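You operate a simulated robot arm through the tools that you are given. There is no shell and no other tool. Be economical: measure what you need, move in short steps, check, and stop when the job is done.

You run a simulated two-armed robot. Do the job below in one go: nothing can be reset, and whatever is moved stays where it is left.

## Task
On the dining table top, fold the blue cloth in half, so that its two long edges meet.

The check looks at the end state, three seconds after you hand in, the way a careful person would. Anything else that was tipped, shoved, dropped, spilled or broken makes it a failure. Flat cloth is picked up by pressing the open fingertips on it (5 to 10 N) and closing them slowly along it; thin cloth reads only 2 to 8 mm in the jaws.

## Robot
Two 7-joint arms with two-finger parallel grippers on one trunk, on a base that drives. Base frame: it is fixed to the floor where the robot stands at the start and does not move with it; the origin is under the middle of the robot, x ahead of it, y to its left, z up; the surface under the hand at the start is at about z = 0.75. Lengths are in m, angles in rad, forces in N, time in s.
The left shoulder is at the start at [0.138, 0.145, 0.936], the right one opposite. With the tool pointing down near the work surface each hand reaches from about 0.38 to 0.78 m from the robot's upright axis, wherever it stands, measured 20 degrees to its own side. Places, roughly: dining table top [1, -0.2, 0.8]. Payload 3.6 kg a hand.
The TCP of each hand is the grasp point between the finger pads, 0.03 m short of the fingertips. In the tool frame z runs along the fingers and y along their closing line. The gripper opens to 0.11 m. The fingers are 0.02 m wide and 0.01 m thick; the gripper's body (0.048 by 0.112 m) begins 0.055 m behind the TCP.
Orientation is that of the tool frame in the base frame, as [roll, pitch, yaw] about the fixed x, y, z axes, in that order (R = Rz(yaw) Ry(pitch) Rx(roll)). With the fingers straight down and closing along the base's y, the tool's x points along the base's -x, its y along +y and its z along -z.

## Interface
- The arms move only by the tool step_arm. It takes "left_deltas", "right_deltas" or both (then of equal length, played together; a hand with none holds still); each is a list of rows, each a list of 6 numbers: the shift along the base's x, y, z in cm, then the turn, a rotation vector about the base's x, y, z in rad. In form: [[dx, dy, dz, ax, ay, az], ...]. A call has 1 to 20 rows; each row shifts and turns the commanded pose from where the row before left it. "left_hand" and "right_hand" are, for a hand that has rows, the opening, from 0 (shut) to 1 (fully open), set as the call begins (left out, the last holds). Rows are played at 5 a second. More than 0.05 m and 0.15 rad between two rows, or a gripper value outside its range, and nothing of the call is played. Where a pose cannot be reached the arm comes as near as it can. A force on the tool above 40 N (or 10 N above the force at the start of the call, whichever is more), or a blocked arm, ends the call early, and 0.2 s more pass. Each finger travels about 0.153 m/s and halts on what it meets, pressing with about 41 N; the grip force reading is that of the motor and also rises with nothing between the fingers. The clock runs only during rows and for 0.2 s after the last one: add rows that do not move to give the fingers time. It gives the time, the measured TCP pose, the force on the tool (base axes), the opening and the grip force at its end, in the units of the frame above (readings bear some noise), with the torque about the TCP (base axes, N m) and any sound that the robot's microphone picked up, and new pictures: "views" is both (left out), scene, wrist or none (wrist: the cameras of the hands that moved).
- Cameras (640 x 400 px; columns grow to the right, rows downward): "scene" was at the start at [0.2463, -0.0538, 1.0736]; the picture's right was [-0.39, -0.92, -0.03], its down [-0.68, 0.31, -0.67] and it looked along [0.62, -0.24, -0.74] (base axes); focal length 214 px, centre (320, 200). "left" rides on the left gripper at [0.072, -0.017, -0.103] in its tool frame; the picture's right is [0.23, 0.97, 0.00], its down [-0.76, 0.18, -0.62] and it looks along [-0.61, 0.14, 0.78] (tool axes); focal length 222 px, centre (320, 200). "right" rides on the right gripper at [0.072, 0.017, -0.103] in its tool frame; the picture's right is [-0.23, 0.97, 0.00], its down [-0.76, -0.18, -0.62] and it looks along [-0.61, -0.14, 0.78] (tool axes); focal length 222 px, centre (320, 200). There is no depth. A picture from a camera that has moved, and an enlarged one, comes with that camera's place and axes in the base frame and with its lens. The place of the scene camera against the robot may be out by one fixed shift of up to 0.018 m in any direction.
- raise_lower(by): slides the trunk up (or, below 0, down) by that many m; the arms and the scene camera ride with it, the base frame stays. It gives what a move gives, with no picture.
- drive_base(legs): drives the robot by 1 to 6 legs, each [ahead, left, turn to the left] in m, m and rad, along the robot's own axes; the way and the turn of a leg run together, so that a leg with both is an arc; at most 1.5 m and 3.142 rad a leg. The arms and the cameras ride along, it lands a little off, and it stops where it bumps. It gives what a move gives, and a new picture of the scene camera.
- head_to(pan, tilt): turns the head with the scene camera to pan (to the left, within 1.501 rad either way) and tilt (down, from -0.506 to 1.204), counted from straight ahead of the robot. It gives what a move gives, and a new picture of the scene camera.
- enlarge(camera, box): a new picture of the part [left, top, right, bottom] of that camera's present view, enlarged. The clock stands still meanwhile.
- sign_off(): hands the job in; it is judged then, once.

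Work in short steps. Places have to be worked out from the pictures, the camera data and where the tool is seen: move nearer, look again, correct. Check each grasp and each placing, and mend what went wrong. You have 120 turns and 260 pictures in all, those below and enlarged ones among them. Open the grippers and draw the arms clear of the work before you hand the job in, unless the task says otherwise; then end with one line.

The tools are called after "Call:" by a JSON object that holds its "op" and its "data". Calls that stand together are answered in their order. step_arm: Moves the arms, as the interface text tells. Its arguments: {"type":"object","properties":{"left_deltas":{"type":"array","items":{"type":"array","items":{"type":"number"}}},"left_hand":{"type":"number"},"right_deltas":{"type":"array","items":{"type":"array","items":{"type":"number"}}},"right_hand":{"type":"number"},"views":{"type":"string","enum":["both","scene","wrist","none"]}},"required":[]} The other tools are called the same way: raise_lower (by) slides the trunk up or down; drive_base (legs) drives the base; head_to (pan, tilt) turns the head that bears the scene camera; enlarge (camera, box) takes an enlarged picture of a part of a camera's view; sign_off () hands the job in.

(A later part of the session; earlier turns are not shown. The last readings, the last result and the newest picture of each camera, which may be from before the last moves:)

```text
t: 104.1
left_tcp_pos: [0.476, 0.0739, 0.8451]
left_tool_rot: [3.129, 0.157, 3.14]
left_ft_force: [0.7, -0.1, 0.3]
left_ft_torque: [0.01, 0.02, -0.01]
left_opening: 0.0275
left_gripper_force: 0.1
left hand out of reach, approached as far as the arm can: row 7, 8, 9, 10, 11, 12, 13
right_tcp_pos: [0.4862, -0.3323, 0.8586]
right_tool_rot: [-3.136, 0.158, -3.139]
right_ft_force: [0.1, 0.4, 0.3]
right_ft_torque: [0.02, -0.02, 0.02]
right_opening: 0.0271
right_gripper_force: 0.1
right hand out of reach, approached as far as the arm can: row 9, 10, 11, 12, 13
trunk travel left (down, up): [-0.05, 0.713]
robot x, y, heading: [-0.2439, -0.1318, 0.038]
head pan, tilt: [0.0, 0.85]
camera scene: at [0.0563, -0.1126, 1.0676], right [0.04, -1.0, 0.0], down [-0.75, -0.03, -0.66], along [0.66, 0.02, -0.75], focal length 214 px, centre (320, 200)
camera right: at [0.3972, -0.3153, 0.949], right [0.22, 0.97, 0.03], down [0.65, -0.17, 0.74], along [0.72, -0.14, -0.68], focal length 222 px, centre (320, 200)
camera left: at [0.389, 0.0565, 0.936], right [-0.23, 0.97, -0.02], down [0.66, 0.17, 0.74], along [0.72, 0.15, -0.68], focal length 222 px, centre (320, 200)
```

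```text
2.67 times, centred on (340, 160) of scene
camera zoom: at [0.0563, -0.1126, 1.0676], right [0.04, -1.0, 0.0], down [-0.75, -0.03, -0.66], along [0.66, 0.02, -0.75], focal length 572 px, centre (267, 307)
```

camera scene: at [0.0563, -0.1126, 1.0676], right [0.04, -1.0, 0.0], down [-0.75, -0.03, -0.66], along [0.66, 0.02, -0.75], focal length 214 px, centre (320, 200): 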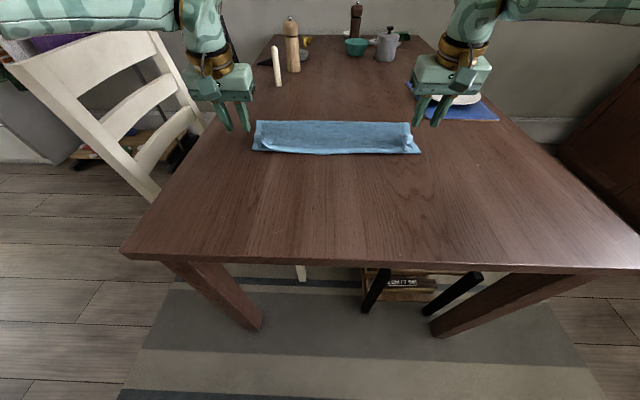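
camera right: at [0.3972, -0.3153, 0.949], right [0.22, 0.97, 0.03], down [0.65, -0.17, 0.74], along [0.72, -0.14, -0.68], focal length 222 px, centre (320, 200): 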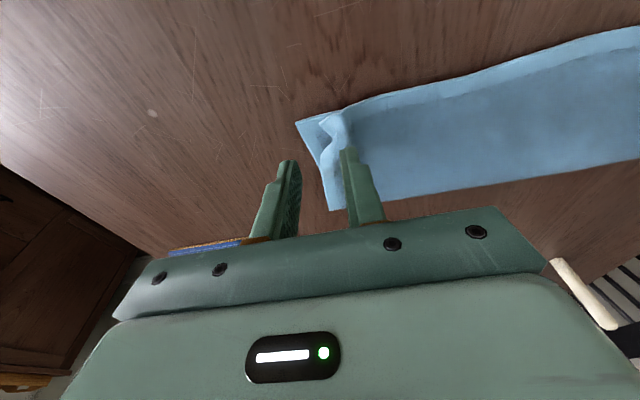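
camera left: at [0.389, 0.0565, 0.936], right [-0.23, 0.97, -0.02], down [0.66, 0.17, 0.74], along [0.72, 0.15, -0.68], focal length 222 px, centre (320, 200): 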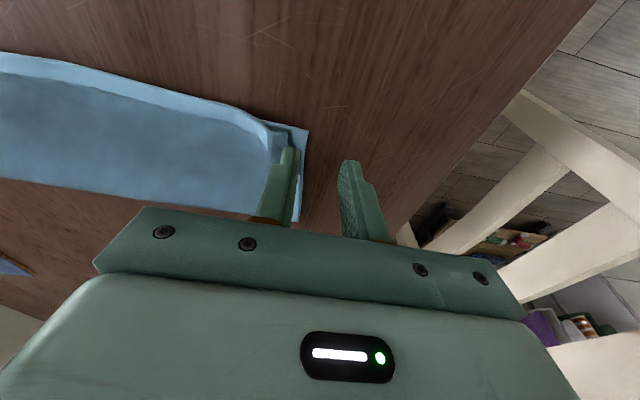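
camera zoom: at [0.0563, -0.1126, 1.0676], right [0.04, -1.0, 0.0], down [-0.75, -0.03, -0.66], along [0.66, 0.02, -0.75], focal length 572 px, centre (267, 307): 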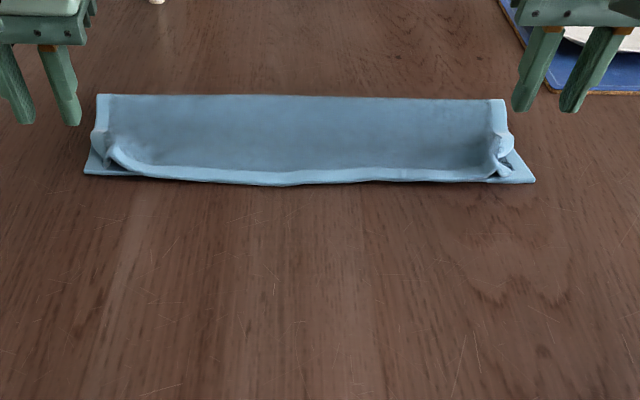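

Edges now meet along the length, but both upper corners stayed gathered. I'll zoom in to plan smoothing them.

Call:
{"op": "enlarge", "data": {"camera": "right", "box": [270, 80, 430, 180]}}

Call:
{"op": "enlarge", "data": {"camera": "left", "box": [200, 80, 360, 180]}}

Call:
{"op": "enlarge", "data": {"camera": "scene", "box": [380, 120, 440, 158]}}

Call:
{"op": "enlarge", "data": {"camera": "scene", "box": [240, 120, 300, 158]}}

```text
4.00 times, centred on (350, 130) of right
camera zoom: at [0.3972, -0.3153, 0.949], right [0.22, 0.97, 0.03], down [0.65, -0.17, 0.74], along [0.72, -0.14, -0.68], focal length 888 px, centre (200, 480)
```

zoom: 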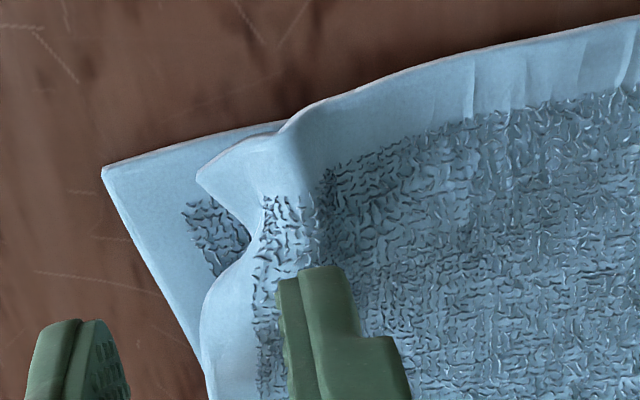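

```text
4.00 times, centred on (280, 130) of left
camera zoom: at [0.389, 0.0565, 0.936], right [-0.23, 0.97, -0.02], down [0.66, 0.17, 0.74], along [0.72, 0.15, -0.68], focal length 888 px, centre (480, 480)
```

zoom: 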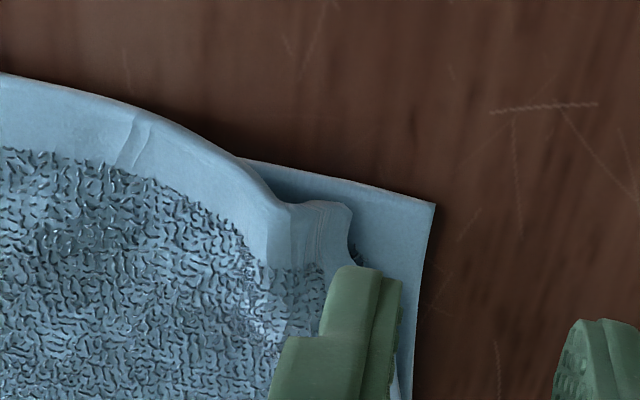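

```text
10.53 times, centred on (410, 139) of scene
camera zoom: at [0.0563, -0.1126, 1.0676], right [0.04, -1.0, 0.0], down [-0.75, -0.03, -0.66], along [0.66, 0.02, -0.75], focal length 2258 px, centre (-627, 842)
```

zoom: 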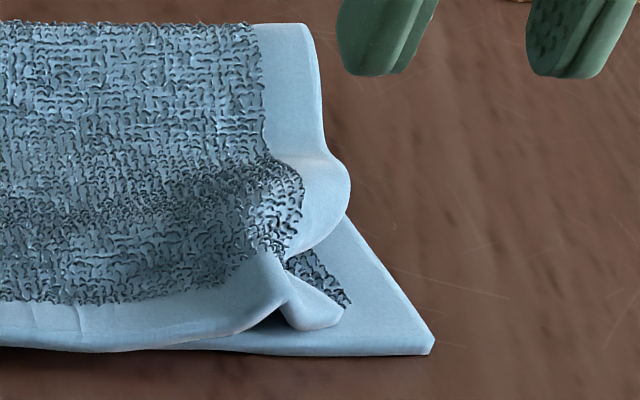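

```text
10.53 times, centred on (270, 139) of scene
camera zoom: at [0.0563, -0.1126, 1.0676], right [0.04, -1.0, 0.0], down [-0.75, -0.03, -0.66], along [0.66, 0.02, -0.75], focal length 2258 px, centre (846, 842)
```

zoom: 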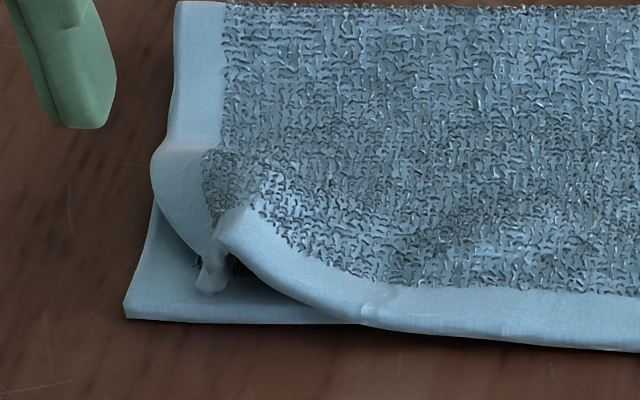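

Each upper corner is pulled in by about 2 cm behind a small ridge. I'll close the fingers, set them on each corner tab, press lightly and drag outward. First I'll position just above.

Call:
{"op": "step_arm", "data": {"left_deltas": [[0.5, -0.6, 0, 0, 0.04, 0], [0.5, -0.7, 0, 0, 0.04, 0], [0.5, -0.7, -0.5, 0, 0.04, 0], [0.5, -0.6, -0.8, 0, 0.03, 0], [0.1, 0, -0.9, 0, 0, 0], [0, 0, -0.9, 0, 0, 0], [0, 0, -0.4, 0, 0, 0], [0, 0, 0, 0, 0, 0]], "right_deltas": [[0.3, 0.1, 0, 0, 0.04, 0], [0.3, 0.1, -0.6, 0, 0.04, 0], [0.3, 0.1, -0.8, 0, 0.04, 0], [0.2, 0.1, -0.9, 0, 0.03, 0], [0, 0, -0.9, 0, 0, 0], [0, 0, -0.9, 0, 0, 0], [0, 0, -0.7, 0, 0, 0], [0, 0, 0, 0, 0, 0]], "left_hand": 0, "right_hand": 0, "views": "wrist"}}

Call:
{"op": "enlarge", "data": {"camera": "scene", "box": [230, 100, 440, 205]}}

```text
t: 105.9
left_tcp_pos: [0.4782, 0.0751, 0.823]
left_tool_rot: [3.13, 0.153, -3.141]
left_ft_force: [0.3, 0.5, 0.0]
left_ft_torque: [-0.01, -0.03, -0.01]
left_opening: 0.0002
left_gripper_force: 38.0
left hand out of reach, approached as far as the arm can: row 1, 2, 3, 4
right_tcp_pos: [0.487, -0.3331, 0.8321]
right_tool_rot: [-3.138, 0.159, -3.137]
right_ft_force: [0.2, -0.1, 0.0]
right_ft_torque: [0.01, -0.03, -0.01]
right_opening: 0.0
right_gripper_force: 37.5
right hand out of reach, approached as far as the arm can: row 1, 2, 3, 4
trunk travel left (down, up): [-0.05, 0.713]
robot x, y, heading: [-0.2442, -0.1342, 0.036]
head pan, tilt: [0.0, 0.85]
camera right: at [0.398, -0.3153, 0.9233], right [0.22, 0.97, 0.03], down [0.65, -0.17, 0.74], along [0.72, -0.14, -0.68], focal length 222 px, centre (320, 200)
camera left: at [0.3907, 0.0568, 0.9136], right [-0.23, 0.97, -0.02], down [0.66, 0.17, 0.73], along [0.72, 0.15, -0.68], focal length 222 px, centre (320, 200)
```

right: 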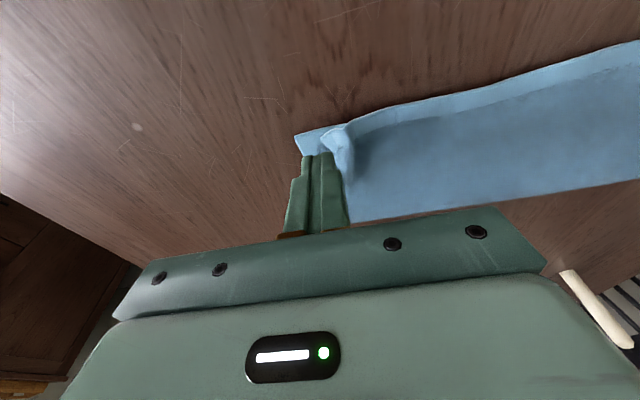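
left: 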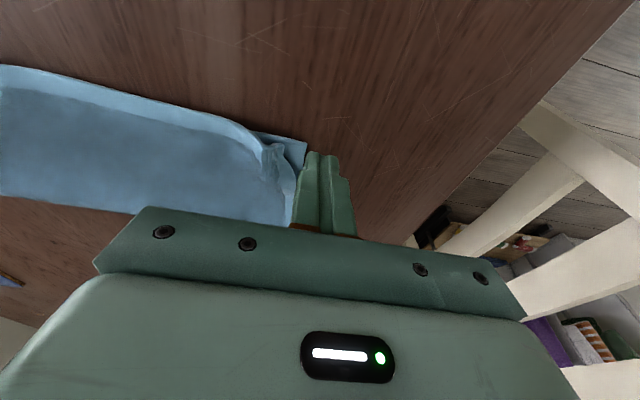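

```text
3.05 times, centred on (335, 152) of scene
camera zoom: at [0.0566, -0.1126, 1.0675], right [0.04, -1.0, 0.0], down [-0.75, -0.03, -0.66], along [0.66, 0.02, -0.75], focal length 654 px, centre (274, 345)
```

zoom: 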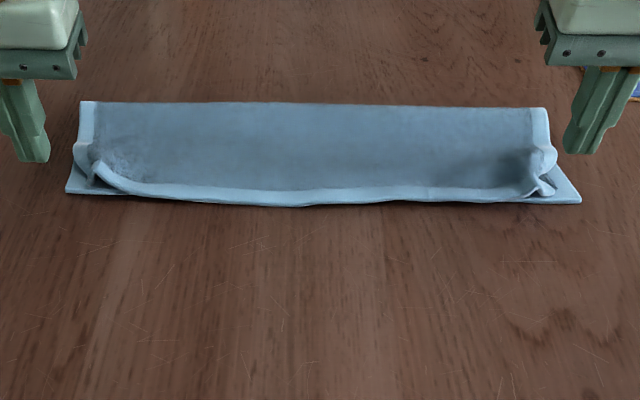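

Vertical reach is short from here. I'll raise the trunk 5 cm, drive forward 12 cm, then check stability.

Call:
{"op": "raise_lower", "data": {"by": 0.05}}

Call:
{"op": "drive_base", "data": {"legs": [[0.12, 0, -0.02]]}}

Call:
{"op": "step_arm", "data": {"right_deltas": [[0, 0, 0, 0, 0, 0]], "views": "none"}}

Call:
{"op": "step_arm", "data": {"right_deltas": [[0, 0, 0, 0, 0, 0]], "views": "none"}}

```text
t: 106.8
left_tcp_pos: [0.4719, 0.075, 0.8886]
left_tool_rot: [3.127, 0.182, 3.14]
left_ft_force: [0.8, -0.2, -0.4]
left_ft_torque: [0.03, 0.02, -0.02]
left_opening: 0.0001
left_gripper_force: 37.5
right_tcp_pos: [0.484, -0.3319, 0.8932]
right_tool_rot: [-3.136, 0.178, -3.141]
right_ft_force: [0.1, 0.3, -1.3]
right_ft_torque: [0.02, 0.02, -0.04]
right_opening: 0.0
right_gripper_force: 37.6
trunk travel left (down, up): [-0.1, 0.663]
robot x, y, heading: [-0.2417, -0.1349, 0.039]
head pan, tilt: [0.0, 0.85]
```

```text
t: 108.1
left_tcp_pos: [0.596, 0.0638, 0.8911]
left_tool_rot: [3.128, 0.184, 3.123]
left_ft_force: [1.2, -0.8, 0.1]
left_ft_torque: [0.03, 0.03, 0.03]
left_opening: 0.0
left_gripper_force: 37.6
right_tcp_pos: [0.5997, -0.3433, 0.8948]
right_tool_rot: [-3.137, 0.179, 3.122]
right_ft_force: [0.7, -0.9, -0.6]
right_ft_torque: [-0.01, -0.01, -0.02]
right_opening: 0.0001
right_gripper_force: 37.8
trunk travel left (down, up): [-0.1, 0.663]
robot x, y, heading: [-0.1224, -0.1314, 0.018]
head pan, tilt: [0.0, 0.85]
camera scene: at [0.1462, -0.1158, 1.1214], right [0.02, -1.0, 0.0], down [-0.75, -0.01, -0.66], along [0.66, 0.01, -0.75], focal length 214 px, centre (320, 200)
```

scene: 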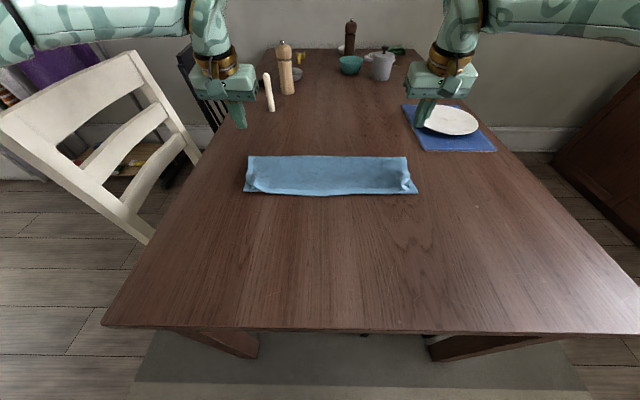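

```text
t: 108.5
left_tcp_pos: [0.5949, 0.064, 0.891]
left_tool_rot: [3.127, 0.186, 3.122]
left_ft_force: [-0.4, 0.0, 0.2]
left_ft_torque: [-0.03, 0.0, 0.0]
left_opening: 0.0
left_gripper_force: 37.6
right_tcp_pos: [0.5985, -0.3432, 0.8945]
right_tool_rot: [-3.136, 0.18, 3.122]
right_ft_force: [0.7, 0.5, 0.7]
right_ft_torque: [-0.01, 0.0, -0.01]
right_opening: 0.0
right_gripper_force: 38.3
trunk travel left (down, up): [-0.1, 0.663]
robot x, y, heading: [-0.1256, -0.1258, 0.016]
head pan, tilt: [0.0, 0.85]
```

```text
t: 108.9
left_tcp_pos: [0.5952, 0.0634, 0.8919]
left_tool_rot: [3.128, 0.186, 3.122]
left_ft_force: [-0.8, -0.7, -0.7]
left_ft_torque: [-0.02, 0.02, 0.01]
left_opening: 0.0002
left_gripper_force: 37.8
right_tcp_pos: [0.5988, -0.3437, 0.8947]
right_tool_rot: [-3.133, 0.18, 3.123]
right_ft_force: [-0.7, -0.3, 0.0]
right_ft_torque: [-0.01, -0.01, -0.03]
right_opening: 0.0
right_gripper_force: 37.6
trunk travel left (down, up): [-0.1, 0.663]
robot x, y, heading: [-0.1231, -0.1314, 0.016]
head pan, tilt: [0.0, 0.85]
```

Stable. Moving both closed hands over the corner tabs.

Call:
{"op": "step_arm", "data": {"left_deltas": [[-1.4, -0.2, -0.5, 0, 0.03, 0.005], [-1.4, -0.2, -0.8, 0, 0.03, 0.005], [-1.4, -0.2, -1, 0, 0.03, 0.005], [-1.4, -0.2, -1, 0, 0.03, 0.003], [-1.4, -0.2, -1, 0, 0.03, 0], [-1.4, -0.2, -1, 0, 0.03, 0], [-1.4, -0.3, -1, 0, 0, 0], [0, 0, -1, 0, 0, 0], [0, 0, -0.9, 0, 0, 0], [0, 0, 0, 0, 0, 0], [0, 0, 0, 0, 0, 0]], "right_deltas": [[-1.4, 0.2, -0.5, 0, 0.03, 0.005], [-1.4, 0.2, -0.8, 0, 0.03, 0.005], [-1.4, 0.2, -1, 0, 0.03, 0.005], [-1.5, 0.2, -1, 0, 0.03, 0.003], [-1.5, 0.2, -1, 0, 0.03, 0], [-1.5, 0.3, -1, 0, 0.03, 0], [-1.5, 0.3, -1, 0, 0, 0], [0, 0, -1.1, 0, 0, 0], [0, 0, -1, 0, 0, 0], [0, 0, 0, 0, 0, 0], [0, 0, 0, 0, 0, 0]], "views": "none"}}

Call:
{"op": "enlarge", "data": {"camera": "right", "box": [240, 80, 400, 180]}}

Call:
{"op": "enlarge", "data": {"camera": "left", "box": [240, 80, 400, 180]}}

```text
t: 111.3
left_tcp_pos: [0.4949, 0.0489, 0.8094]
left_tool_rot: [3.13, 0.005, 3.138]
left_ft_force: [-0.6, -0.8, 0.7]
left_ft_torque: [-0.02, 0.01, -0.01]
left_opening: 0.0001
left_gripper_force: 37.6
right_tcp_pos: [0.4959, -0.3275, 0.8111]
right_tool_rot: [-3.135, 0.0, -3.141]
right_ft_force: [0.1, 0.6, -0.1]
right_ft_torque: [0.01, -0.01, -0.01]
right_opening: 0.0
right_gripper_force: 37.6
trunk travel left (down, up): [-0.1, 0.663]
robot x, y, heading: [-0.1212, -0.1313, 0.018]
head pan, tilt: [0.0, 0.85]
```

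```text
4.00 times, centred on (320, 130) of right
camera zoom: at [0.423, -0.3105, 0.9142], right [0.23, 0.97, -0.01], down [0.76, -0.17, 0.62], along [0.61, -0.15, -0.78], focal length 888 px, centre (320, 480)
```

zoom: 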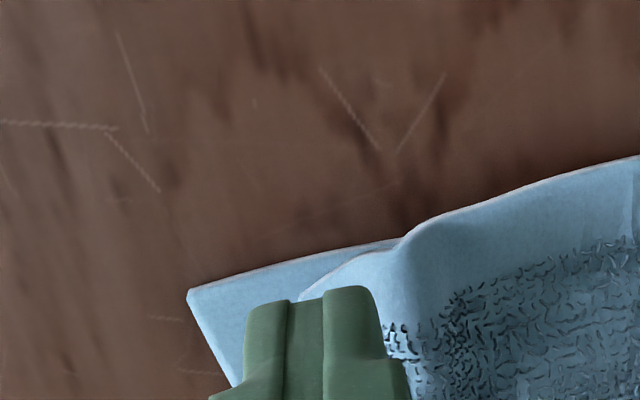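

```text
4.00 times, centred on (320, 130) of left
camera zoom: at [0.423, 0.0309, 0.912], right [-0.23, 0.97, 0.01], down [0.76, 0.17, 0.63], along [0.61, 0.15, -0.78], focal length 888 px, centre (320, 480)
```

zoom: 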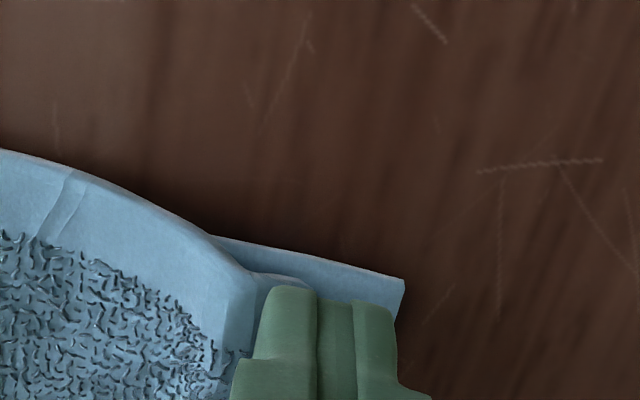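

Fingers are above the tabs. Descending to light contact.

Call:
{"op": "step_arm", "data": {"left_deltas": [[0, 0, -0.4, 0, 0, 0], [0, 0, -0.5, 0, 0, 0], [0, 0, -0.4, 0, 0, 0], [0, 0, 0, 0, 0, 0]], "right_deltas": [[0, 0, -0.5, 0, 0, 0], [0, 0, -0.5, 0, 0, 0], [0, 0, -0.5, 0, 0, 0], [0, 0, 0, 0, 0, 0]], "views": "none"}}

Call:
{"op": "step_arm", "data": {"left_deltas": [[0, 0, -0.3, 0, 0, 0], [0, 0, 0, 0, 0, 0]], "right_deltas": [[0, 0, -0.3, 0, 0, 0], [0, 0, 0, 0, 0, 0]], "views": "none"}}

Call:
{"op": "step_arm", "data": {"left_deltas": [[0, 0, -0.2, 0, 0, 0], [0, 0, 0, 0, 0, 0]], "right_deltas": [[0, 0, -0.2, 0, 0, 0], [0, 0, 0, 0, 0, 0]], "views": "none"}}

```text
t: 112.3
left_tcp_pos: [0.4961, 0.0485, 0.7961]
left_tool_rot: [3.129, 0.006, 3.14]
left_ft_force: [0.6, -1.1, -0.2]
left_ft_torque: [-0.01, -0.01, -0.04]
left_opening: 0.0002
left_gripper_force: 37.4
right_tcp_pos: [0.4965, -0.3267, 0.7968]
right_tool_rot: [-3.137, 0.001, 3.14]
right_ft_force: [0.7, 0.4, 0.2]
right_ft_torque: [0.0, -0.04, -0.01]
right_opening: 0.0
right_gripper_force: 37.2
trunk travel left (down, up): [-0.1, 0.663]
robot x, y, heading: [-0.1257, -0.1298, 0.016]
head pan, tilt: [0.0, 0.85]
```

```text
t: 112.9
left_tcp_pos: [0.4967, 0.0497, 0.7919]
left_tool_rot: [3.13, 0.005, 3.141]
left_ft_force: [-0.1, 0.6, 0.9]
left_ft_torque: [-0.01, 0.01, -0.03]
left_opening: 0.0
left_gripper_force: 37.6
right_tcp_pos: [0.4959, -0.3271, 0.793]
right_tool_rot: [-3.137, 0.0, 3.141]
right_ft_force: [-0.4, -0.6, 0.3]
right_ft_torque: [-0.01, 0.02, -0.01]
right_opening: 0.0002
right_gripper_force: 37.8
trunk travel left (down, up): [-0.1, 0.663]
robot x, y, heading: [-0.1258, -0.1303, 0.018]
head pan, tilt: [0.0, 0.85]
```

```text
t: 113.5
left_tcp_pos: [0.4967, 0.0493, 0.7919]
left_tool_rot: [3.131, 0.007, 3.14]
left_ft_force: [-0.3, 0.0, 0.6]
left_ft_torque: [0.0, -0.02, -0.01]
left_opening: 0.0
left_gripper_force: 37.9
right_tcp_pos: [0.4964, -0.3274, 0.7899]
right_tool_rot: [-3.136, 0.002, -3.141]
right_ft_force: [0.3, 0.1, -0.7]
right_ft_torque: [0.01, 0.0, 0.0]
right_opening: 0.0002
right_gripper_force: 37.4
trunk travel left (down, up): [-0.1, 0.663]
robot x, y, heading: [-0.1233, -0.1322, 0.02]
head pan, tilt: [0.0, 0.85]
```

Call:
{"op": "step_arm", "data": {"left_deltas": [[0, 0, -0.2, 0, 0, 0], [0, 0, 0, 0, 0, 0]], "right_deltas": [[0, 0, -0.2, 0, 0, 0], [0, 0, 0, 0, 0, 0]], "views": "none"}}

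Call:
{"op": "step_arm", "data": {"left_deltas": [[0, 0, -0.15, 0, 0, 0], [0, 0, 0, 0, 0, 0]], "right_deltas": [[0, 0, -0.15, 0, 0, 0], [0, 0, 0, 0, 0, 0]], "views": "none"}}

Call:
{"op": "step_arm", "data": {"left_deltas": [[0, 0, -0.1, 0, 0, 0], [0, 0, 0, 0, 0, 0]], "right_deltas": [[0, 0, -0.1, 0, 0, 0], [0, 0, 0, 0, 0, 0]], "views": "none"}}

```text
t: 114.1
left_tcp_pos: [0.4966, 0.0487, 0.7899]
left_tool_rot: [3.128, 0.008, 3.139]
left_ft_force: [-0.1, 0.4, 1.1]
left_ft_torque: [0.0, 0.01, 0.0]
left_opening: 0.0002
left_gripper_force: 37.2
right_tcp_pos: [0.4964, -0.3268, 0.7893]
right_tool_rot: [-3.137, 0.002, 3.141]
right_ft_force: [-0.2, 0.5, 0.3]
right_ft_torque: [0.03, 0.0, 0.01]
right_opening: 0.0
right_gripper_force: 37.5
trunk travel left (down, up): [-0.1, 0.663]
robot x, y, heading: [-0.1234, -0.1334, 0.013]
head pan, tilt: [0.0, 0.85]
```

```text
t: 114.7
left_tcp_pos: [0.4965, 0.0494, 0.7883]
left_tool_rot: [3.13, 0.007, 3.14]
left_ft_force: [-0.4, 0.3, 1.9]
left_ft_torque: [-0.05, 0.01, 0.0]
left_opening: 0.0
left_gripper_force: 37.6
right_tcp_pos: [0.4974, -0.3265, 0.7885]
right_tool_rot: [-3.137, 0.0, -3.141]
right_ft_force: [-0.3, 0.6, 1.1]
right_ft_torque: [-0.01, -0.01, 0.01]
right_opening: 0.0
right_gripper_force: 37.8
trunk travel left (down, up): [-0.1, 0.663]
robot x, y, heading: [-0.121, -0.1286, 0.014]
head pan, tilt: [0.0, 0.85]
```

```text
t: 115.3
left_tcp_pos: [0.4954, 0.0482, 0.7876]
left_tool_rot: [3.13, 0.007, 3.14]
left_ft_force: [-0.2, -0.2, 3.4]
left_ft_torque: [-0.08, -0.03, 0.0]
left_opening: 0.0003
left_gripper_force: 37.8
right_tcp_pos: [0.4964, -0.3279, 0.7876]
right_tool_rot: [-3.136, 0.003, 3.141]
right_ft_force: [0.0, 0.4, 0.9]
right_ft_torque: [0.03, -0.06, 0.01]
right_opening: 0.0
right_gripper_force: 37.5
trunk travel left (down, up): [-0.1, 0.663]
robot x, y, heading: [-0.123, -0.1268, 0.013]
head pan, tilt: [0.0, 0.85]
```

Left is at 3.4 N, right just touching. I'll press slightly more on the right and drag both outward 2 cm.

Call:
{"op": "step_arm", "data": {"left_deltas": [[0, 0, 0, 0, 0, 0], [0, 0.3, 0, 0, 0, 0], [0, 0.4, 0, 0, 0, 0], [0, 0.4, 0, 0, 0, 0], [0, 0.4, 0, 0, 0, 0], [0, 0.4, 0, 0, 0, 0], [0, 0.2, 0, 0, 0, 0], [0, 0, 0, 0, 0, 0]], "right_deltas": [[0, 0, -0.15, 0, 0, 0], [0, -0.3, 0, 0, 0, 0], [0, -0.4, 0, 0, 0, 0], [0, -0.4, 0, 0, 0, 0], [0, -0.4, 0, 0, 0, 0], [0, -0.4, 0, 0, 0, 0], [0, -0.4, 0, 0, 0, 0], [0, 0, 0, 0, 0, 0]], "views": "none"}}

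Call:
{"op": "enlarge", "data": {"camera": "right", "box": [240, 80, 440, 205]}}

Call:
{"op": "enlarge", "data": {"camera": "left", "box": [200, 80, 400, 205]}}

Call:
{"op": "enlarge", "data": {"camera": "scene", "box": [220, 120, 440, 230]}}

```text
t: 117.1
left_tcp_pos: [0.4966, 0.0706, 0.7861]
left_tool_rot: [3.128, 0.006, 3.139]
left_ft_force: [0.3, 0.3, -0.3]
left_ft_torque: [-0.01, -0.04, -0.01]
left_opening: 0.0
left_gripper_force: 37.3
right_tcp_pos: [0.4963, -0.3496, 0.7856]
right_tool_rot: [-3.135, -0.002, 3.14]
right_ft_force: [1.0, 2.1, 5.6]
right_ft_torque: [0.09, -0.03, 0.01]
right_opening: 0.0
right_gripper_force: 37.6
trunk travel left (down, up): [-0.1, 0.663]
robot x, y, heading: [-0.1249, -0.1325, 0.016]
head pan, tilt: [0.0, 0.85]
```

```text
3.20 times, centred on (340, 142) of right
camera zoom: at [0.4225, -0.3327, 0.8885], right [0.23, 0.97, -0.01], down [0.76, -0.17, 0.62], along [0.61, -0.15, -0.78], focal length 711 px, centre (256, 384)
```

zoom: 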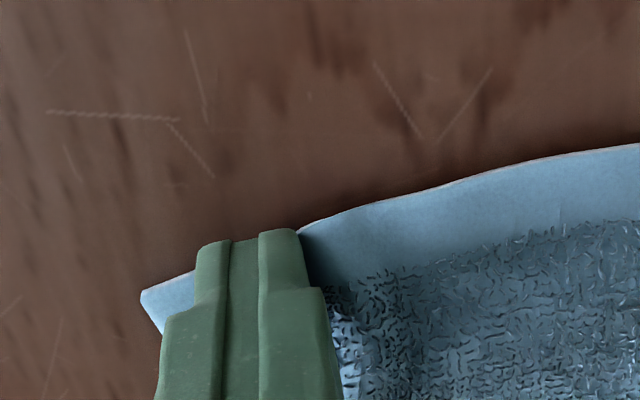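

```text
3.20 times, centred on (300, 142) of left
camera zoom: at [0.4229, 0.0526, 0.8898], right [-0.23, 0.97, 0.01], down [0.76, 0.17, 0.63], along [0.61, 0.15, -0.78], focal length 711 px, centre (384, 384)
```

zoom: 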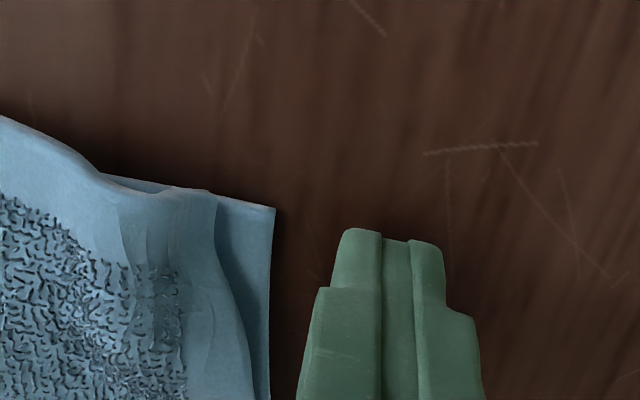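

```text
2.91 times, centred on (330, 175) of scene
camera zoom: at [0.1448, -0.1154, 1.1217], right [0.02, -1.0, 0.0], down [-0.75, -0.01, -0.66], along [0.66, 0.01, -0.75], focal length 624 px, centre (291, 273)
```

zoom: 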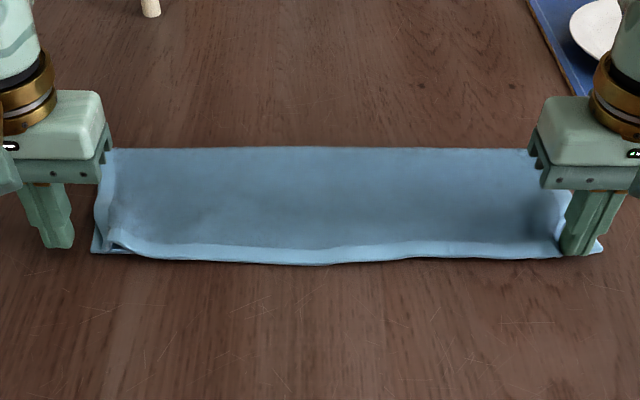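

Both much improved. I'll lift both hands to inspect the corners.

Call:
{"op": "step_arm", "data": {"left_deltas": [[0, 0, 0.8, 0, 0, 0], [0, 0.5, 1, 0, 0, 0], [0, 0.5, 1, 0, 0, 0], [0, 0, 0, 0, 0, 0]], "right_deltas": [[0, 0, 0.5, 0, 0, 0], [0, 0, 1, 0, 0, 0], [0, -1, 1.3, 0, 0, 0], [0, -1, 0, 0, 0, 0]], "views": "none"}}

Call:
{"op": "enlarge", "data": {"camera": "right", "box": [280, 80, 480, 205]}}

Call:
{"op": "enlarge", "data": {"camera": "left", "box": [200, 80, 400, 205]}}

Call:
{"op": "enlarge", "data": {"camera": "scene", "box": [220, 120, 440, 230]}}

```text
t: 118.1
left_tcp_pos: [0.4969, 0.0802, 0.8153]
left_tool_rot: [3.13, 0.006, 3.14]
left_ft_force: [0.7, 0.4, 0.4]
left_ft_torque: [0.01, 0.02, 0.01]
left_opening: 0.0
left_gripper_force: 37.9
right_tcp_pos: [0.4963, -0.37, 0.8136]
right_tool_rot: [-3.136, 0.001, -3.142]
right_ft_force: [0.5, 0.1, -0.4]
right_ft_torque: [0.04, -0.01, -0.01]
right_opening: 0.0
right_gripper_force: 37.8
trunk travel left (down, up): [-0.1, 0.663]
robot x, y, heading: [-0.1242, -0.1278, 0.019]
head pan, tilt: [0.0, 0.85]
```

```text
3.20 times, centred on (380, 142) of right
camera zoom: at [0.4225, -0.3535, 0.9166], right [0.23, 0.97, -0.01], down [0.76, -0.17, 0.62], along [0.61, -0.15, -0.78], focal length 711 px, centre (128, 384)
```

zoom: 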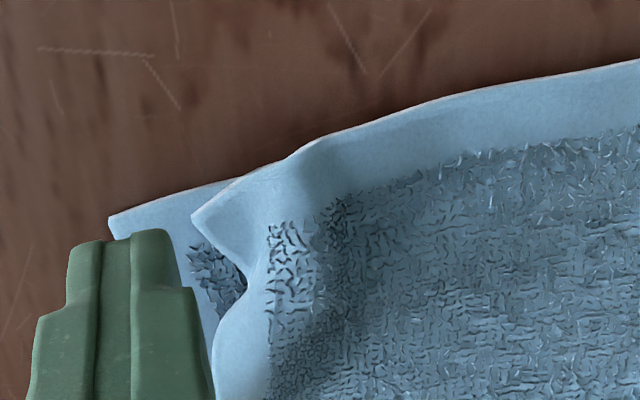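

```text
3.20 times, centred on (300, 142) of left
camera zoom: at [0.4238, 0.0627, 0.9177], right [-0.23, 0.97, 0.01], down [0.76, 0.17, 0.63], along [0.61, 0.15, -0.78], focal length 711 px, centre (384, 384)
```

zoom: 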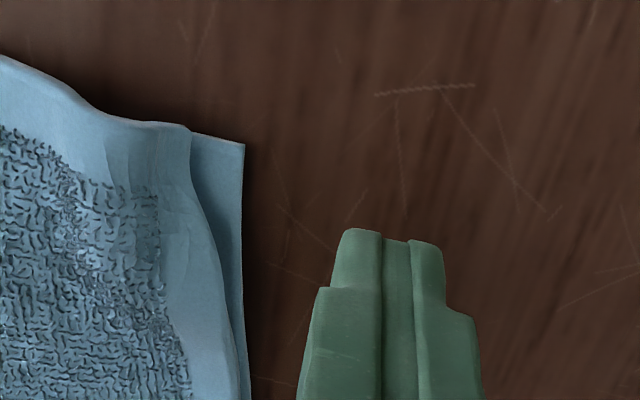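

```text
2.91 times, centred on (330, 175) of scene
camera zoom: at [0.1455, -0.1159, 1.1215], right [0.02, -1.0, 0.0], down [-0.75, -0.01, -0.66], along [0.66, 0.01, -0.75], focal length 624 px, centre (291, 273)
```

zoom: 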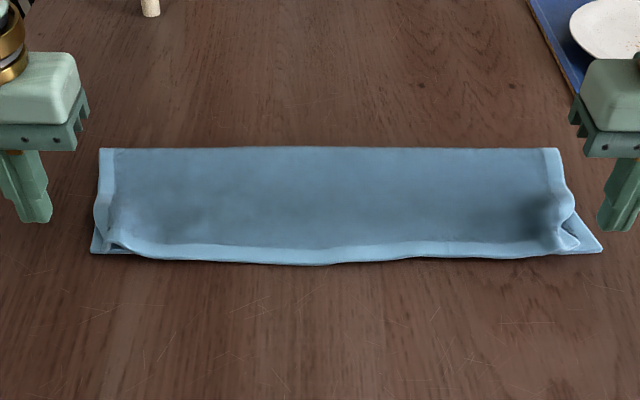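

Left corner is nearly perfect. The right still has a small ridge with its tip about 2 cm short, so I'll repeat there from further in, with a firmer press.

Call:
{"op": "step_arm", "data": {"right_deltas": [[0, 1, 0, 0, 0, 0], [0, 1.2, 0, 0, 0, 0], [0, 1.2, -0.5, 0, 0, 0], [0, 0, -0.7, 0, 0, 0], [0, 0, -0.7, 0, 0, 0], [0, 0, -0.4, 0, 0, 0], [0, 0, -0.2, 0, 0, 0], [0, 0, 0, 0, 0, 0]], "views": "none"}}

Call:
{"op": "step_arm", "data": {"right_deltas": [[0, 0, -0.2, 0, 0, 0], [0, 0, 0, 0, 0, 0]], "views": "none"}}

Call:
{"op": "enlarge", "data": {"camera": "right", "box": [240, 80, 440, 205]}}

```text
t: 119.9
left_tcp_pos: [0.4975, 0.08, 0.8147]
left_tool_rot: [3.128, 0.005, 3.141]
left_ft_force: [0.0, 0.2, 0.1]
left_ft_torque: [0.01, 0.06, -0.01]
left_opening: 0.0001
left_gripper_force: 38.3
right_tcp_pos: [0.4974, -0.3358, 0.7884]
right_tool_rot: [-3.136, -0.002, -3.142]
right_ft_force: [0.0, 0.0, 1.4]
right_ft_torque: [0.02, -0.01, 0.01]
right_opening: 0.0001
right_gripper_force: 37.7
trunk travel left (down, up): [-0.1, 0.663]
robot x, y, heading: [-0.122, -0.1278, 0.019]
head pan, tilt: [0.0, 0.85]
```

```text
t: 120.5
left_tcp_pos: [0.497, 0.0803, 0.8155]
left_tool_rot: [3.13, 0.008, 3.14]
left_ft_force: [-0.7, 0.0, 0.0]
left_ft_torque: [-0.01, 0.03, -0.01]
left_opening: 0.0
left_gripper_force: 37.5
right_tcp_pos: [0.4964, -0.3361, 0.7869]
right_tool_rot: [-3.136, 0.004, 3.141]
right_ft_force: [0.5, 0.6, 3.1]
right_ft_torque: [-0.01, -0.04, 0.02]
right_opening: 0.0
right_gripper_force: 37.4
trunk travel left (down, up): [-0.1, 0.663]
robot x, y, heading: [-0.1257, -0.127, 0.013]
head pan, tilt: [0.0, 0.85]
```

```text
3.20 times, centred on (340, 142) of right
camera zoom: at [0.4225, -0.3189, 0.8898], right [0.23, 0.97, -0.01], down [0.76, -0.17, 0.62], along [0.61, -0.15, -0.78], focal length 711 px, centre (256, 384)
```

zoom: 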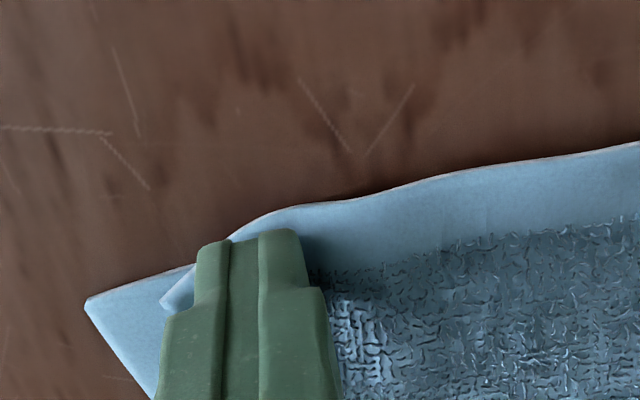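

The finger sits on the ridge with the tab about 1.5 cm short of the lower corner. Pressing a bit more and dragging outward 2 cm.

Call:
{"op": "step_arm", "data": {"right_deltas": [[0, 0, -0.1, 0, 0, 0], [0, -0.3, 0, 0, 0, 0], [0, -0.3, 0, 0, 0, 0], [0, -0.3, 0, 0, 0, 0], [0, -0.3, 0, 0, 0, 0], [0, -0.3, 0, 0, 0, 0], [0, -0.3, 0, 0, 0, 0], [0, 0, 0, 0, 0, 0], [0, 0, 0, 0, 0, 0]], "views": "none"}}

Call:
{"op": "enlarge", "data": {"camera": "right", "box": [240, 80, 440, 205]}}

Call:
{"op": "step_arm", "data": {"right_deltas": [[0, 0, 0.5, 0, 0, 0], [0, 0, 1, 0, 0, 0], [0, 0, 1.5, 0, 0, 0], [0, -2, 1, 0, 0, 0], [0, -2, 1, 0, 0, 0], [0, -1, 0, 0, 0, 0]], "views": "none"}}

Call:
{"op": "enlarge", "data": {"camera": "right", "box": [300, 60, 540, 210]}}

Call:
{"op": "enlarge", "data": {"camera": "scene", "box": [220, 120, 440, 230]}}

```text
t: 122.5
left_tcp_pos: [0.4962, 0.0797, 0.8159]
left_tool_rot: [3.129, 0.008, 3.139]
left_ft_force: [-0.6, 0.4, 0.0]
left_ft_torque: [0.0, -0.04, 0.01]
left_opening: 0.0001
left_gripper_force: 37.8
right_tcp_pos: [0.496, -0.3542, 0.7868]
right_tool_rot: [-3.135, 0.0, -3.141]
right_ft_force: [0.1, 1.9, 7.3]
right_ft_torque: [0.08, -0.03, 0.0]
right_opening: 0.0002
right_gripper_force: 37.8
trunk travel left (down, up): [-0.1, 0.663]
robot x, y, heading: [-0.1222, -0.1283, 0.013]
head pan, tilt: [0.0, 0.85]
```

```text
3.20 times, centred on (340, 142) of right
camera zoom: at [0.4221, -0.3367, 0.889], right [0.23, 0.97, -0.01], down [0.76, -0.17, 0.62], along [0.61, -0.15, -0.78], focal length 711 px, centre (256, 384)
```

zoom: 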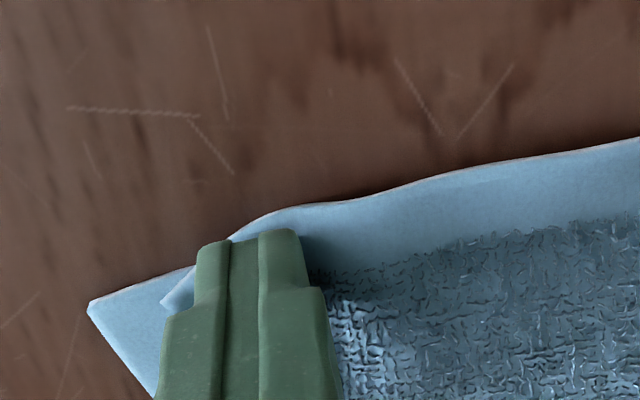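

```text
t: 123.9
left_tcp_pos: [0.4971, 0.0802, 0.8143]
left_tool_rot: [3.128, 0.007, 3.139]
left_ft_force: [0.0, -0.4, 1.1]
left_ft_torque: [-0.01, -0.03, 0.0]
left_opening: 0.0002
left_gripper_force: 37.5
right_tcp_pos: [0.4956, -0.4042, 0.836]
right_tool_rot: [-3.138, 0.001, 3.14]
right_ft_force: [0.3, 0.4, 0.4]
right_ft_torque: [0.02, -0.04, 0.0]
right_opening: 0.0
right_gripper_force: 37.6
trunk travel left (down, up): [-0.1, 0.663]
robot x, y, heading: [-0.1223, -0.1294, 0.019]
head pan, tilt: [0.0, 0.85]
```

```text
2.67 times, centred on (420, 135) of right
camera zoom: at [0.4225, -0.3872, 0.9386], right [0.23, 0.97, -0.01], down [0.76, -0.17, 0.62], along [0.61, -0.15, -0.78], focal length 592 px, centre (53, 373)
```

zoom: 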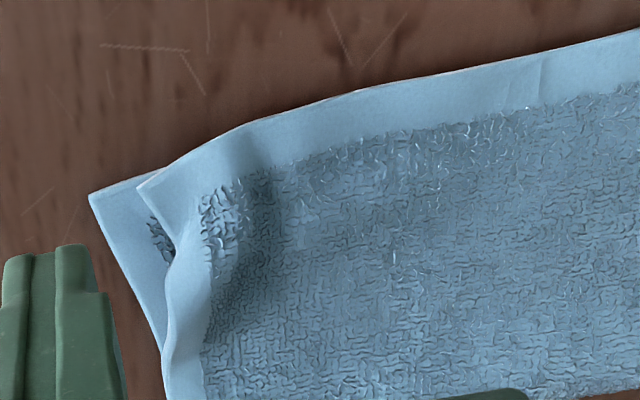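

```text
2.91 times, centred on (330, 175) of scene
camera zoom: at [0.1454, -0.1158, 1.1215], right [0.02, -1.0, 0.0], down [-0.75, -0.01, -0.66], along [0.66, 0.01, -0.75], focal length 624 px, centre (291, 273)
```

zoom: 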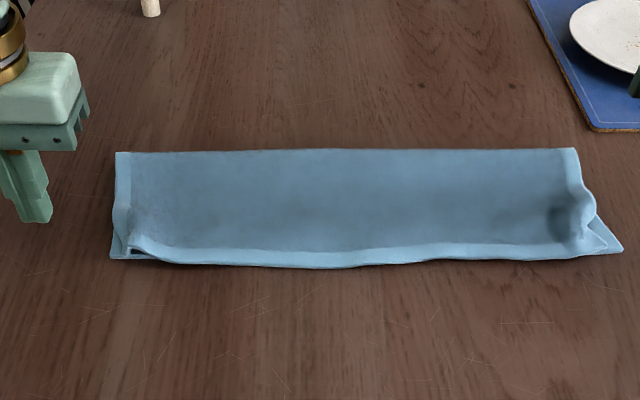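

Both layers shifted together about 1.5 cm sideways (harmless), and the right tab is still about 1.5 cm short. I'll pin the cloth with the left hand near the middle-right, then drag only the tab with the right.

Call:
{"op": "step_arm", "data": {"left_deltas": [[0, 0, 2, 0, 0, 0], [0, -2, 2, 0, 0, 0], [0.5, -3, 0.5, 0, 0, 0], [0.5, -3, 0, 0, 0, 0], [0.5, -3, 0, 0, 0, 0], [0.5, -3, 0, 0, 0, 0], [0.5, -3, 0, 0, 0, 0], [0.5, -3, 0, 0, 0, 0], [0.5, -3, 0, 0, 0, 0], [0.5, -3, 0, 0, 0, 0], [0.5, -3, 0, 0, 0, 0], [0, -1, -1, 0, 0, 0], [0, 0, -1.5, 0, 0, 0], [0, 0, -1.5, 0, 0, 0], [0, 0, -1.5, 0, 0, 0], [0, 0, -1, 0, 0, 0], [0, 0, 0, 0, 0, 0]], "views": "both"}}

```text
t: 127.5
left_tcp_pos: [0.5338, -0.2077, 0.7937]
left_tool_rot: [3.129, 0.006, 3.14]
left_ft_force: [-0.1, -0.2, -0.4]
left_ft_torque: [0.02, -0.02, 0.0]
left_opening: 0.0
left_gripper_force: 37.5
left hand out of reach, approached as far as the arm can: row 11
right_tcp_pos: [0.4962, -0.403, 0.8352]
right_tool_rot: [-3.135, 0.001, 3.141]
right_ft_force: [-0.8, -0.2, 0.9]
right_ft_torque: [0.0, 0.01, -0.01]
right_opening: 0.0003
right_gripper_force: 37.6
trunk travel left (down, up): [-0.1, 0.663]
robot x, y, heading: [-0.1218, -0.1296, 0.015]
head pan, tilt: [0.0, 0.85]
camera scene: at [0.1453, -0.116, 1.1216], right [0.02, -1.0, 0.0], down [-0.75, -0.01, -0.66], along [0.66, 0.01, -0.75], focal length 214 px, centre (320, 200)
camera left: at [0.4609, -0.2255, 0.8959], right [-0.23, 0.97, 0.01], down [0.76, 0.17, 0.63], along [0.61, 0.15, -0.78], focal length 222 px, centre (320, 200)
```

scene: 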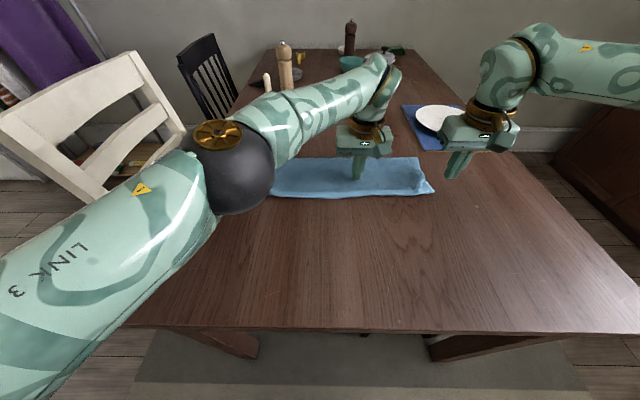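
left: 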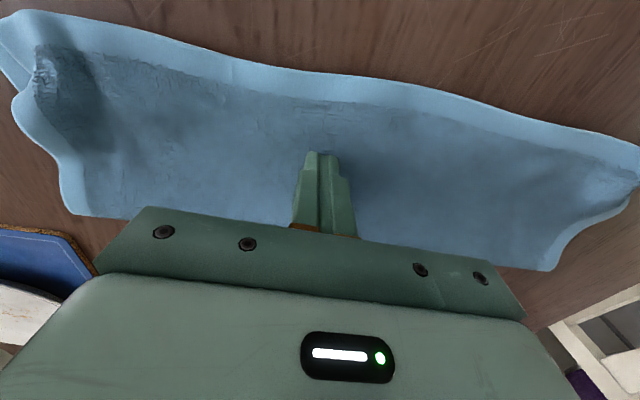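

Left hand is over the cloth. Pressing it down as a pin.

Call:
{"op": "step_arm", "data": {"left_deltas": [[0, 0, -0.3, 0, 0, 0], [0, 0, -0.2, 0, 0, 0], [0, 0, 0, 0, 0, 0]], "right_deltas": [[0, 1.3, -0.8, 0, 0, 0], [0, 1.5, -1, 0, 0, 0], [0, 1.2, -1, 0, 0, 0]], "views": "none"}}

Call:
{"op": "step_arm", "data": {"left_deltas": [[0, 0, -0.2, 0, 0, 0], [0, 0, 0, 0, 0, 0]], "right_deltas": [[0, 0, -1, 0, 0, 0], [0, 0, -0.5, 0, 0, 0]], "views": "none"}}

Call:
{"op": "step_arm", "data": {"left_deltas": [[0, 0, -0.1, 0, 0, 0], [0, 0, 0, 0, 0, 0]], "right_deltas": [[0, 0, -0.3, 0, 0, 0], [0, 0, 0, 0, 0, 0]], "views": "wrist"}}

```text
t: 128.3
left_tcp_pos: [0.5339, -0.2085, 0.7868]
left_tool_rot: [3.13, 0.008, 3.14]
left_ft_force: [-0.9, 0.6, 0.9]
left_ft_torque: [0.01, 0.01, 0.01]
left_opening: 0.0
left_gripper_force: 37.4
right_tcp_pos: [0.4966, -0.3637, 0.8066]
right_tool_rot: [-3.137, -0.001, 3.141]
right_ft_force: [0.9, -1.1, -0.4]
right_ft_torque: [0.01, -0.01, -0.01]
right_opening: 0.0
right_gripper_force: 37.6
trunk travel left (down, up): [-0.1, 0.663]
robot x, y, heading: [-0.1262, -0.1298, 0.016]
head pan, tilt: [0.0, 0.85]
```

```text
t: 128.9
left_tcp_pos: [0.5344, -0.2086, 0.7873]
left_tool_rot: [3.128, 0.007, 3.14]
left_ft_force: [-0.1, -0.2, 4.0]
left_ft_torque: [-0.01, 0.01, 0.03]
left_opening: 0.0
left_gripper_force: 37.6
right_tcp_pos: [0.4962, -0.3638, 0.7916]
right_tool_rot: [-3.136, -0.001, -3.141]
right_ft_force: [0.3, 0.6, 0.5]
right_ft_torque: [0.05, -0.02, 0.02]
right_opening: 0.0
right_gripper_force: 37.2
trunk travel left (down, up): [-0.1, 0.663]
robot x, y, heading: [-0.1221, -0.1288, 0.011]
head pan, tilt: [0.0, 0.85]
```

```text
t: 129.5
left_tcp_pos: [0.5342, -0.2078, 0.786]
left_tool_rot: [3.13, 0.008, 3.14]
left_ft_force: [-0.2, -0.9, 6.3]
left_ft_torque: [-0.04, -0.03, -0.01]
left_opening: 0.0
left_gripper_force: 37.7
right_tcp_pos: [0.4967, -0.365, 0.79]
right_tool_rot: [-3.137, 0.001, 3.142]
right_ft_force: [-0.1, 0.4, 0.4]
right_ft_torque: [0.03, 0.02, 0.0]
right_opening: 0.0
right_gripper_force: 37.5
trunk travel left (down, up): [-0.1, 0.663]
robot x, y, heading: [-0.1257, -0.1325, 0.02]
head pan, tilt: [0.0, 0.85]
camera right: at [0.4224, -0.3473, 0.8926], right [0.23, 0.97, -0.01], down [0.76, -0.17, 0.62], along [0.61, -0.15, -0.78], focal length 222 px, centre (320, 200)
camera left: at [0.4607, -0.2257, 0.8888], right [-0.23, 0.97, 0.01], down [0.76, 0.17, 0.63], along [0.61, 0.15, -0.78], focal length 222 px, centre (320, 200)
```

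right: 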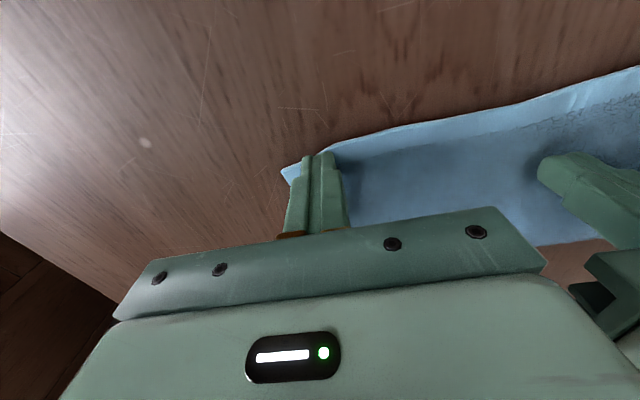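
left: 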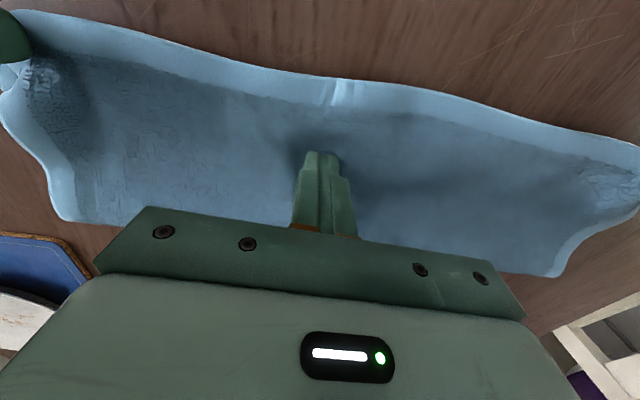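

Pin at 6 N; I'll add a little. The right presses lightly and drags outward 1.6 cm.

Call:
{"op": "step_arm", "data": {"left_deltas": [[0, 0, -0.08, 0, 0, 0], [0, 0, 0, 0, 0, 0]], "right_deltas": [[0, 0, -0.25, 0, 0, 0], [0, 0, 0, 0, 0, 0]], "views": "none"}}

Call:
{"op": "step_arm", "data": {"right_deltas": [[0, 0, -0.1, 0, 0, 0], [0, -0.3, 0, 0, 0, 0], [0, -0.3, 0, 0, 0, 0], [0, -0.3, 0, 0, 0, 0], [0, -0.3, 0, 0, 0, 0], [0, -0.3, 0, 0, 0, 0], [0, -0.2, 0, 0, 0, 0], [0, 0, 0, 0, 0, 0]], "views": "none"}}

Call:
{"op": "enlarge", "data": {"camera": "right", "box": [240, 80, 440, 205]}}

```text
t: 130.1
left_tcp_pos: [0.5339, -0.2078, 0.7853]
left_tool_rot: [3.129, 0.007, 3.14]
left_ft_force: [1.7, -1.0, 9.0]
left_ft_torque: [0.0, -0.06, -0.04]
left_opening: 0.0
left_gripper_force: 37.9
right_tcp_pos: [0.4955, -0.3634, 0.7876]
right_tool_rot: [-3.135, 0.004, 3.139]
right_ft_force: [0.3, -0.2, 1.0]
right_ft_torque: [0.01, -0.02, 0.01]
right_opening: 0.0
right_gripper_force: 38.1
trunk travel left (down, up): [-0.1, 0.663]
robot x, y, heading: [-0.1241, -0.1267, 0.017]
head pan, tilt: [0.0, 0.85]
```

```text
t: 131.9
left_tcp_pos: [0.533, -0.2078, 0.7853]
left_tool_rot: [3.129, 0.007, 3.139]
left_ft_force: [3.1, -1.6, 11.2]
left_ft_torque: [-0.09, -0.09, 0.0]
left_opening: 0.0001
left_gripper_force: 37.5
right_tcp_pos: [0.4949, -0.3804, 0.7859]
right_tool_rot: [-3.136, 0.003, 3.141]
right_ft_force: [-0.1, 2.9, 2.7]
right_ft_torque: [0.09, -0.01, 0.03]
right_opening: 0.0001
right_gripper_force: 37.4
trunk travel left (down, up): [-0.1, 0.663]
robot x, y, heading: [-0.1228, -0.1274, 0.02]
head pan, tilt: [0.0, 0.85]
```

```text
3.20 times, centred on (340, 142) of right
camera zoom: at [0.4218, -0.3643, 0.8896], right [0.23, 0.97, -0.01], down [0.76, -0.17, 0.63], along [0.61, -0.15, -0.78], focal length 711 px, centre (256, 384)
```

zoom: 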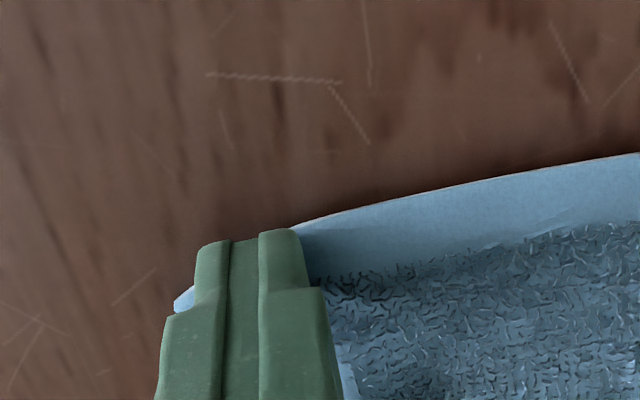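

The upper corner now reaches over the lower corner and the ridge is gone. I'll lift the right straight up and inspect.

Call:
{"op": "step_arm", "data": {"right_deltas": [[0, 0, 0.5, 0, 0, 0], [0, 0, 1, 0, 0, 0], [0, 0, 1.5, 0, 0, 0], [0, -2, 1.5, 0, 0, 0], [0, -2, 1, 0, 0, 0], [0, 0, 0, 0, 0, 0]], "views": "none"}}

Call:
{"op": "enlarge", "data": {"camera": "right", "box": [300, 60, 540, 210]}}

```text
t: 133.3
left_tcp_pos: [0.5326, -0.208, 0.786]
left_tool_rot: [3.13, 0.007, 3.14]
left_ft_force: [1.5, -0.3, 10.7]
left_ft_torque: [-0.01, -0.03, 0.01]
left_opening: 0.0
left_gripper_force: 37.7
right_tcp_pos: [0.4951, -0.4215, 0.8407]
right_tool_rot: [-3.136, 0.001, -3.141]
right_ft_force: [0.1, 0.1, 0.1]
right_ft_torque: [0.04, 0.0, 0.01]
right_opening: 0.0
right_gripper_force: 37.8
trunk travel left (down, up): [-0.1, 0.663]
robot x, y, heading: [-0.1239, -0.1285, 0.016]
head pan, tilt: [0.0, 0.85]
```

```text
2.67 times, centred on (420, 135) of right
camera zoom: at [0.4215, -0.4039, 0.9447], right [0.23, 0.97, -0.01], down [0.76, -0.17, 0.62], along [0.61, -0.15, -0.78], focal length 592 px, centre (53, 373)
```

zoom: 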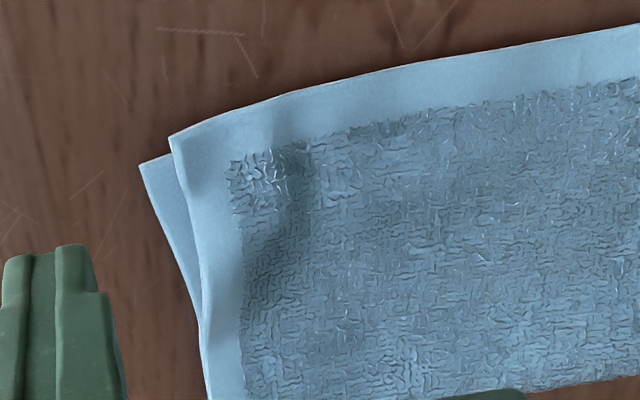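

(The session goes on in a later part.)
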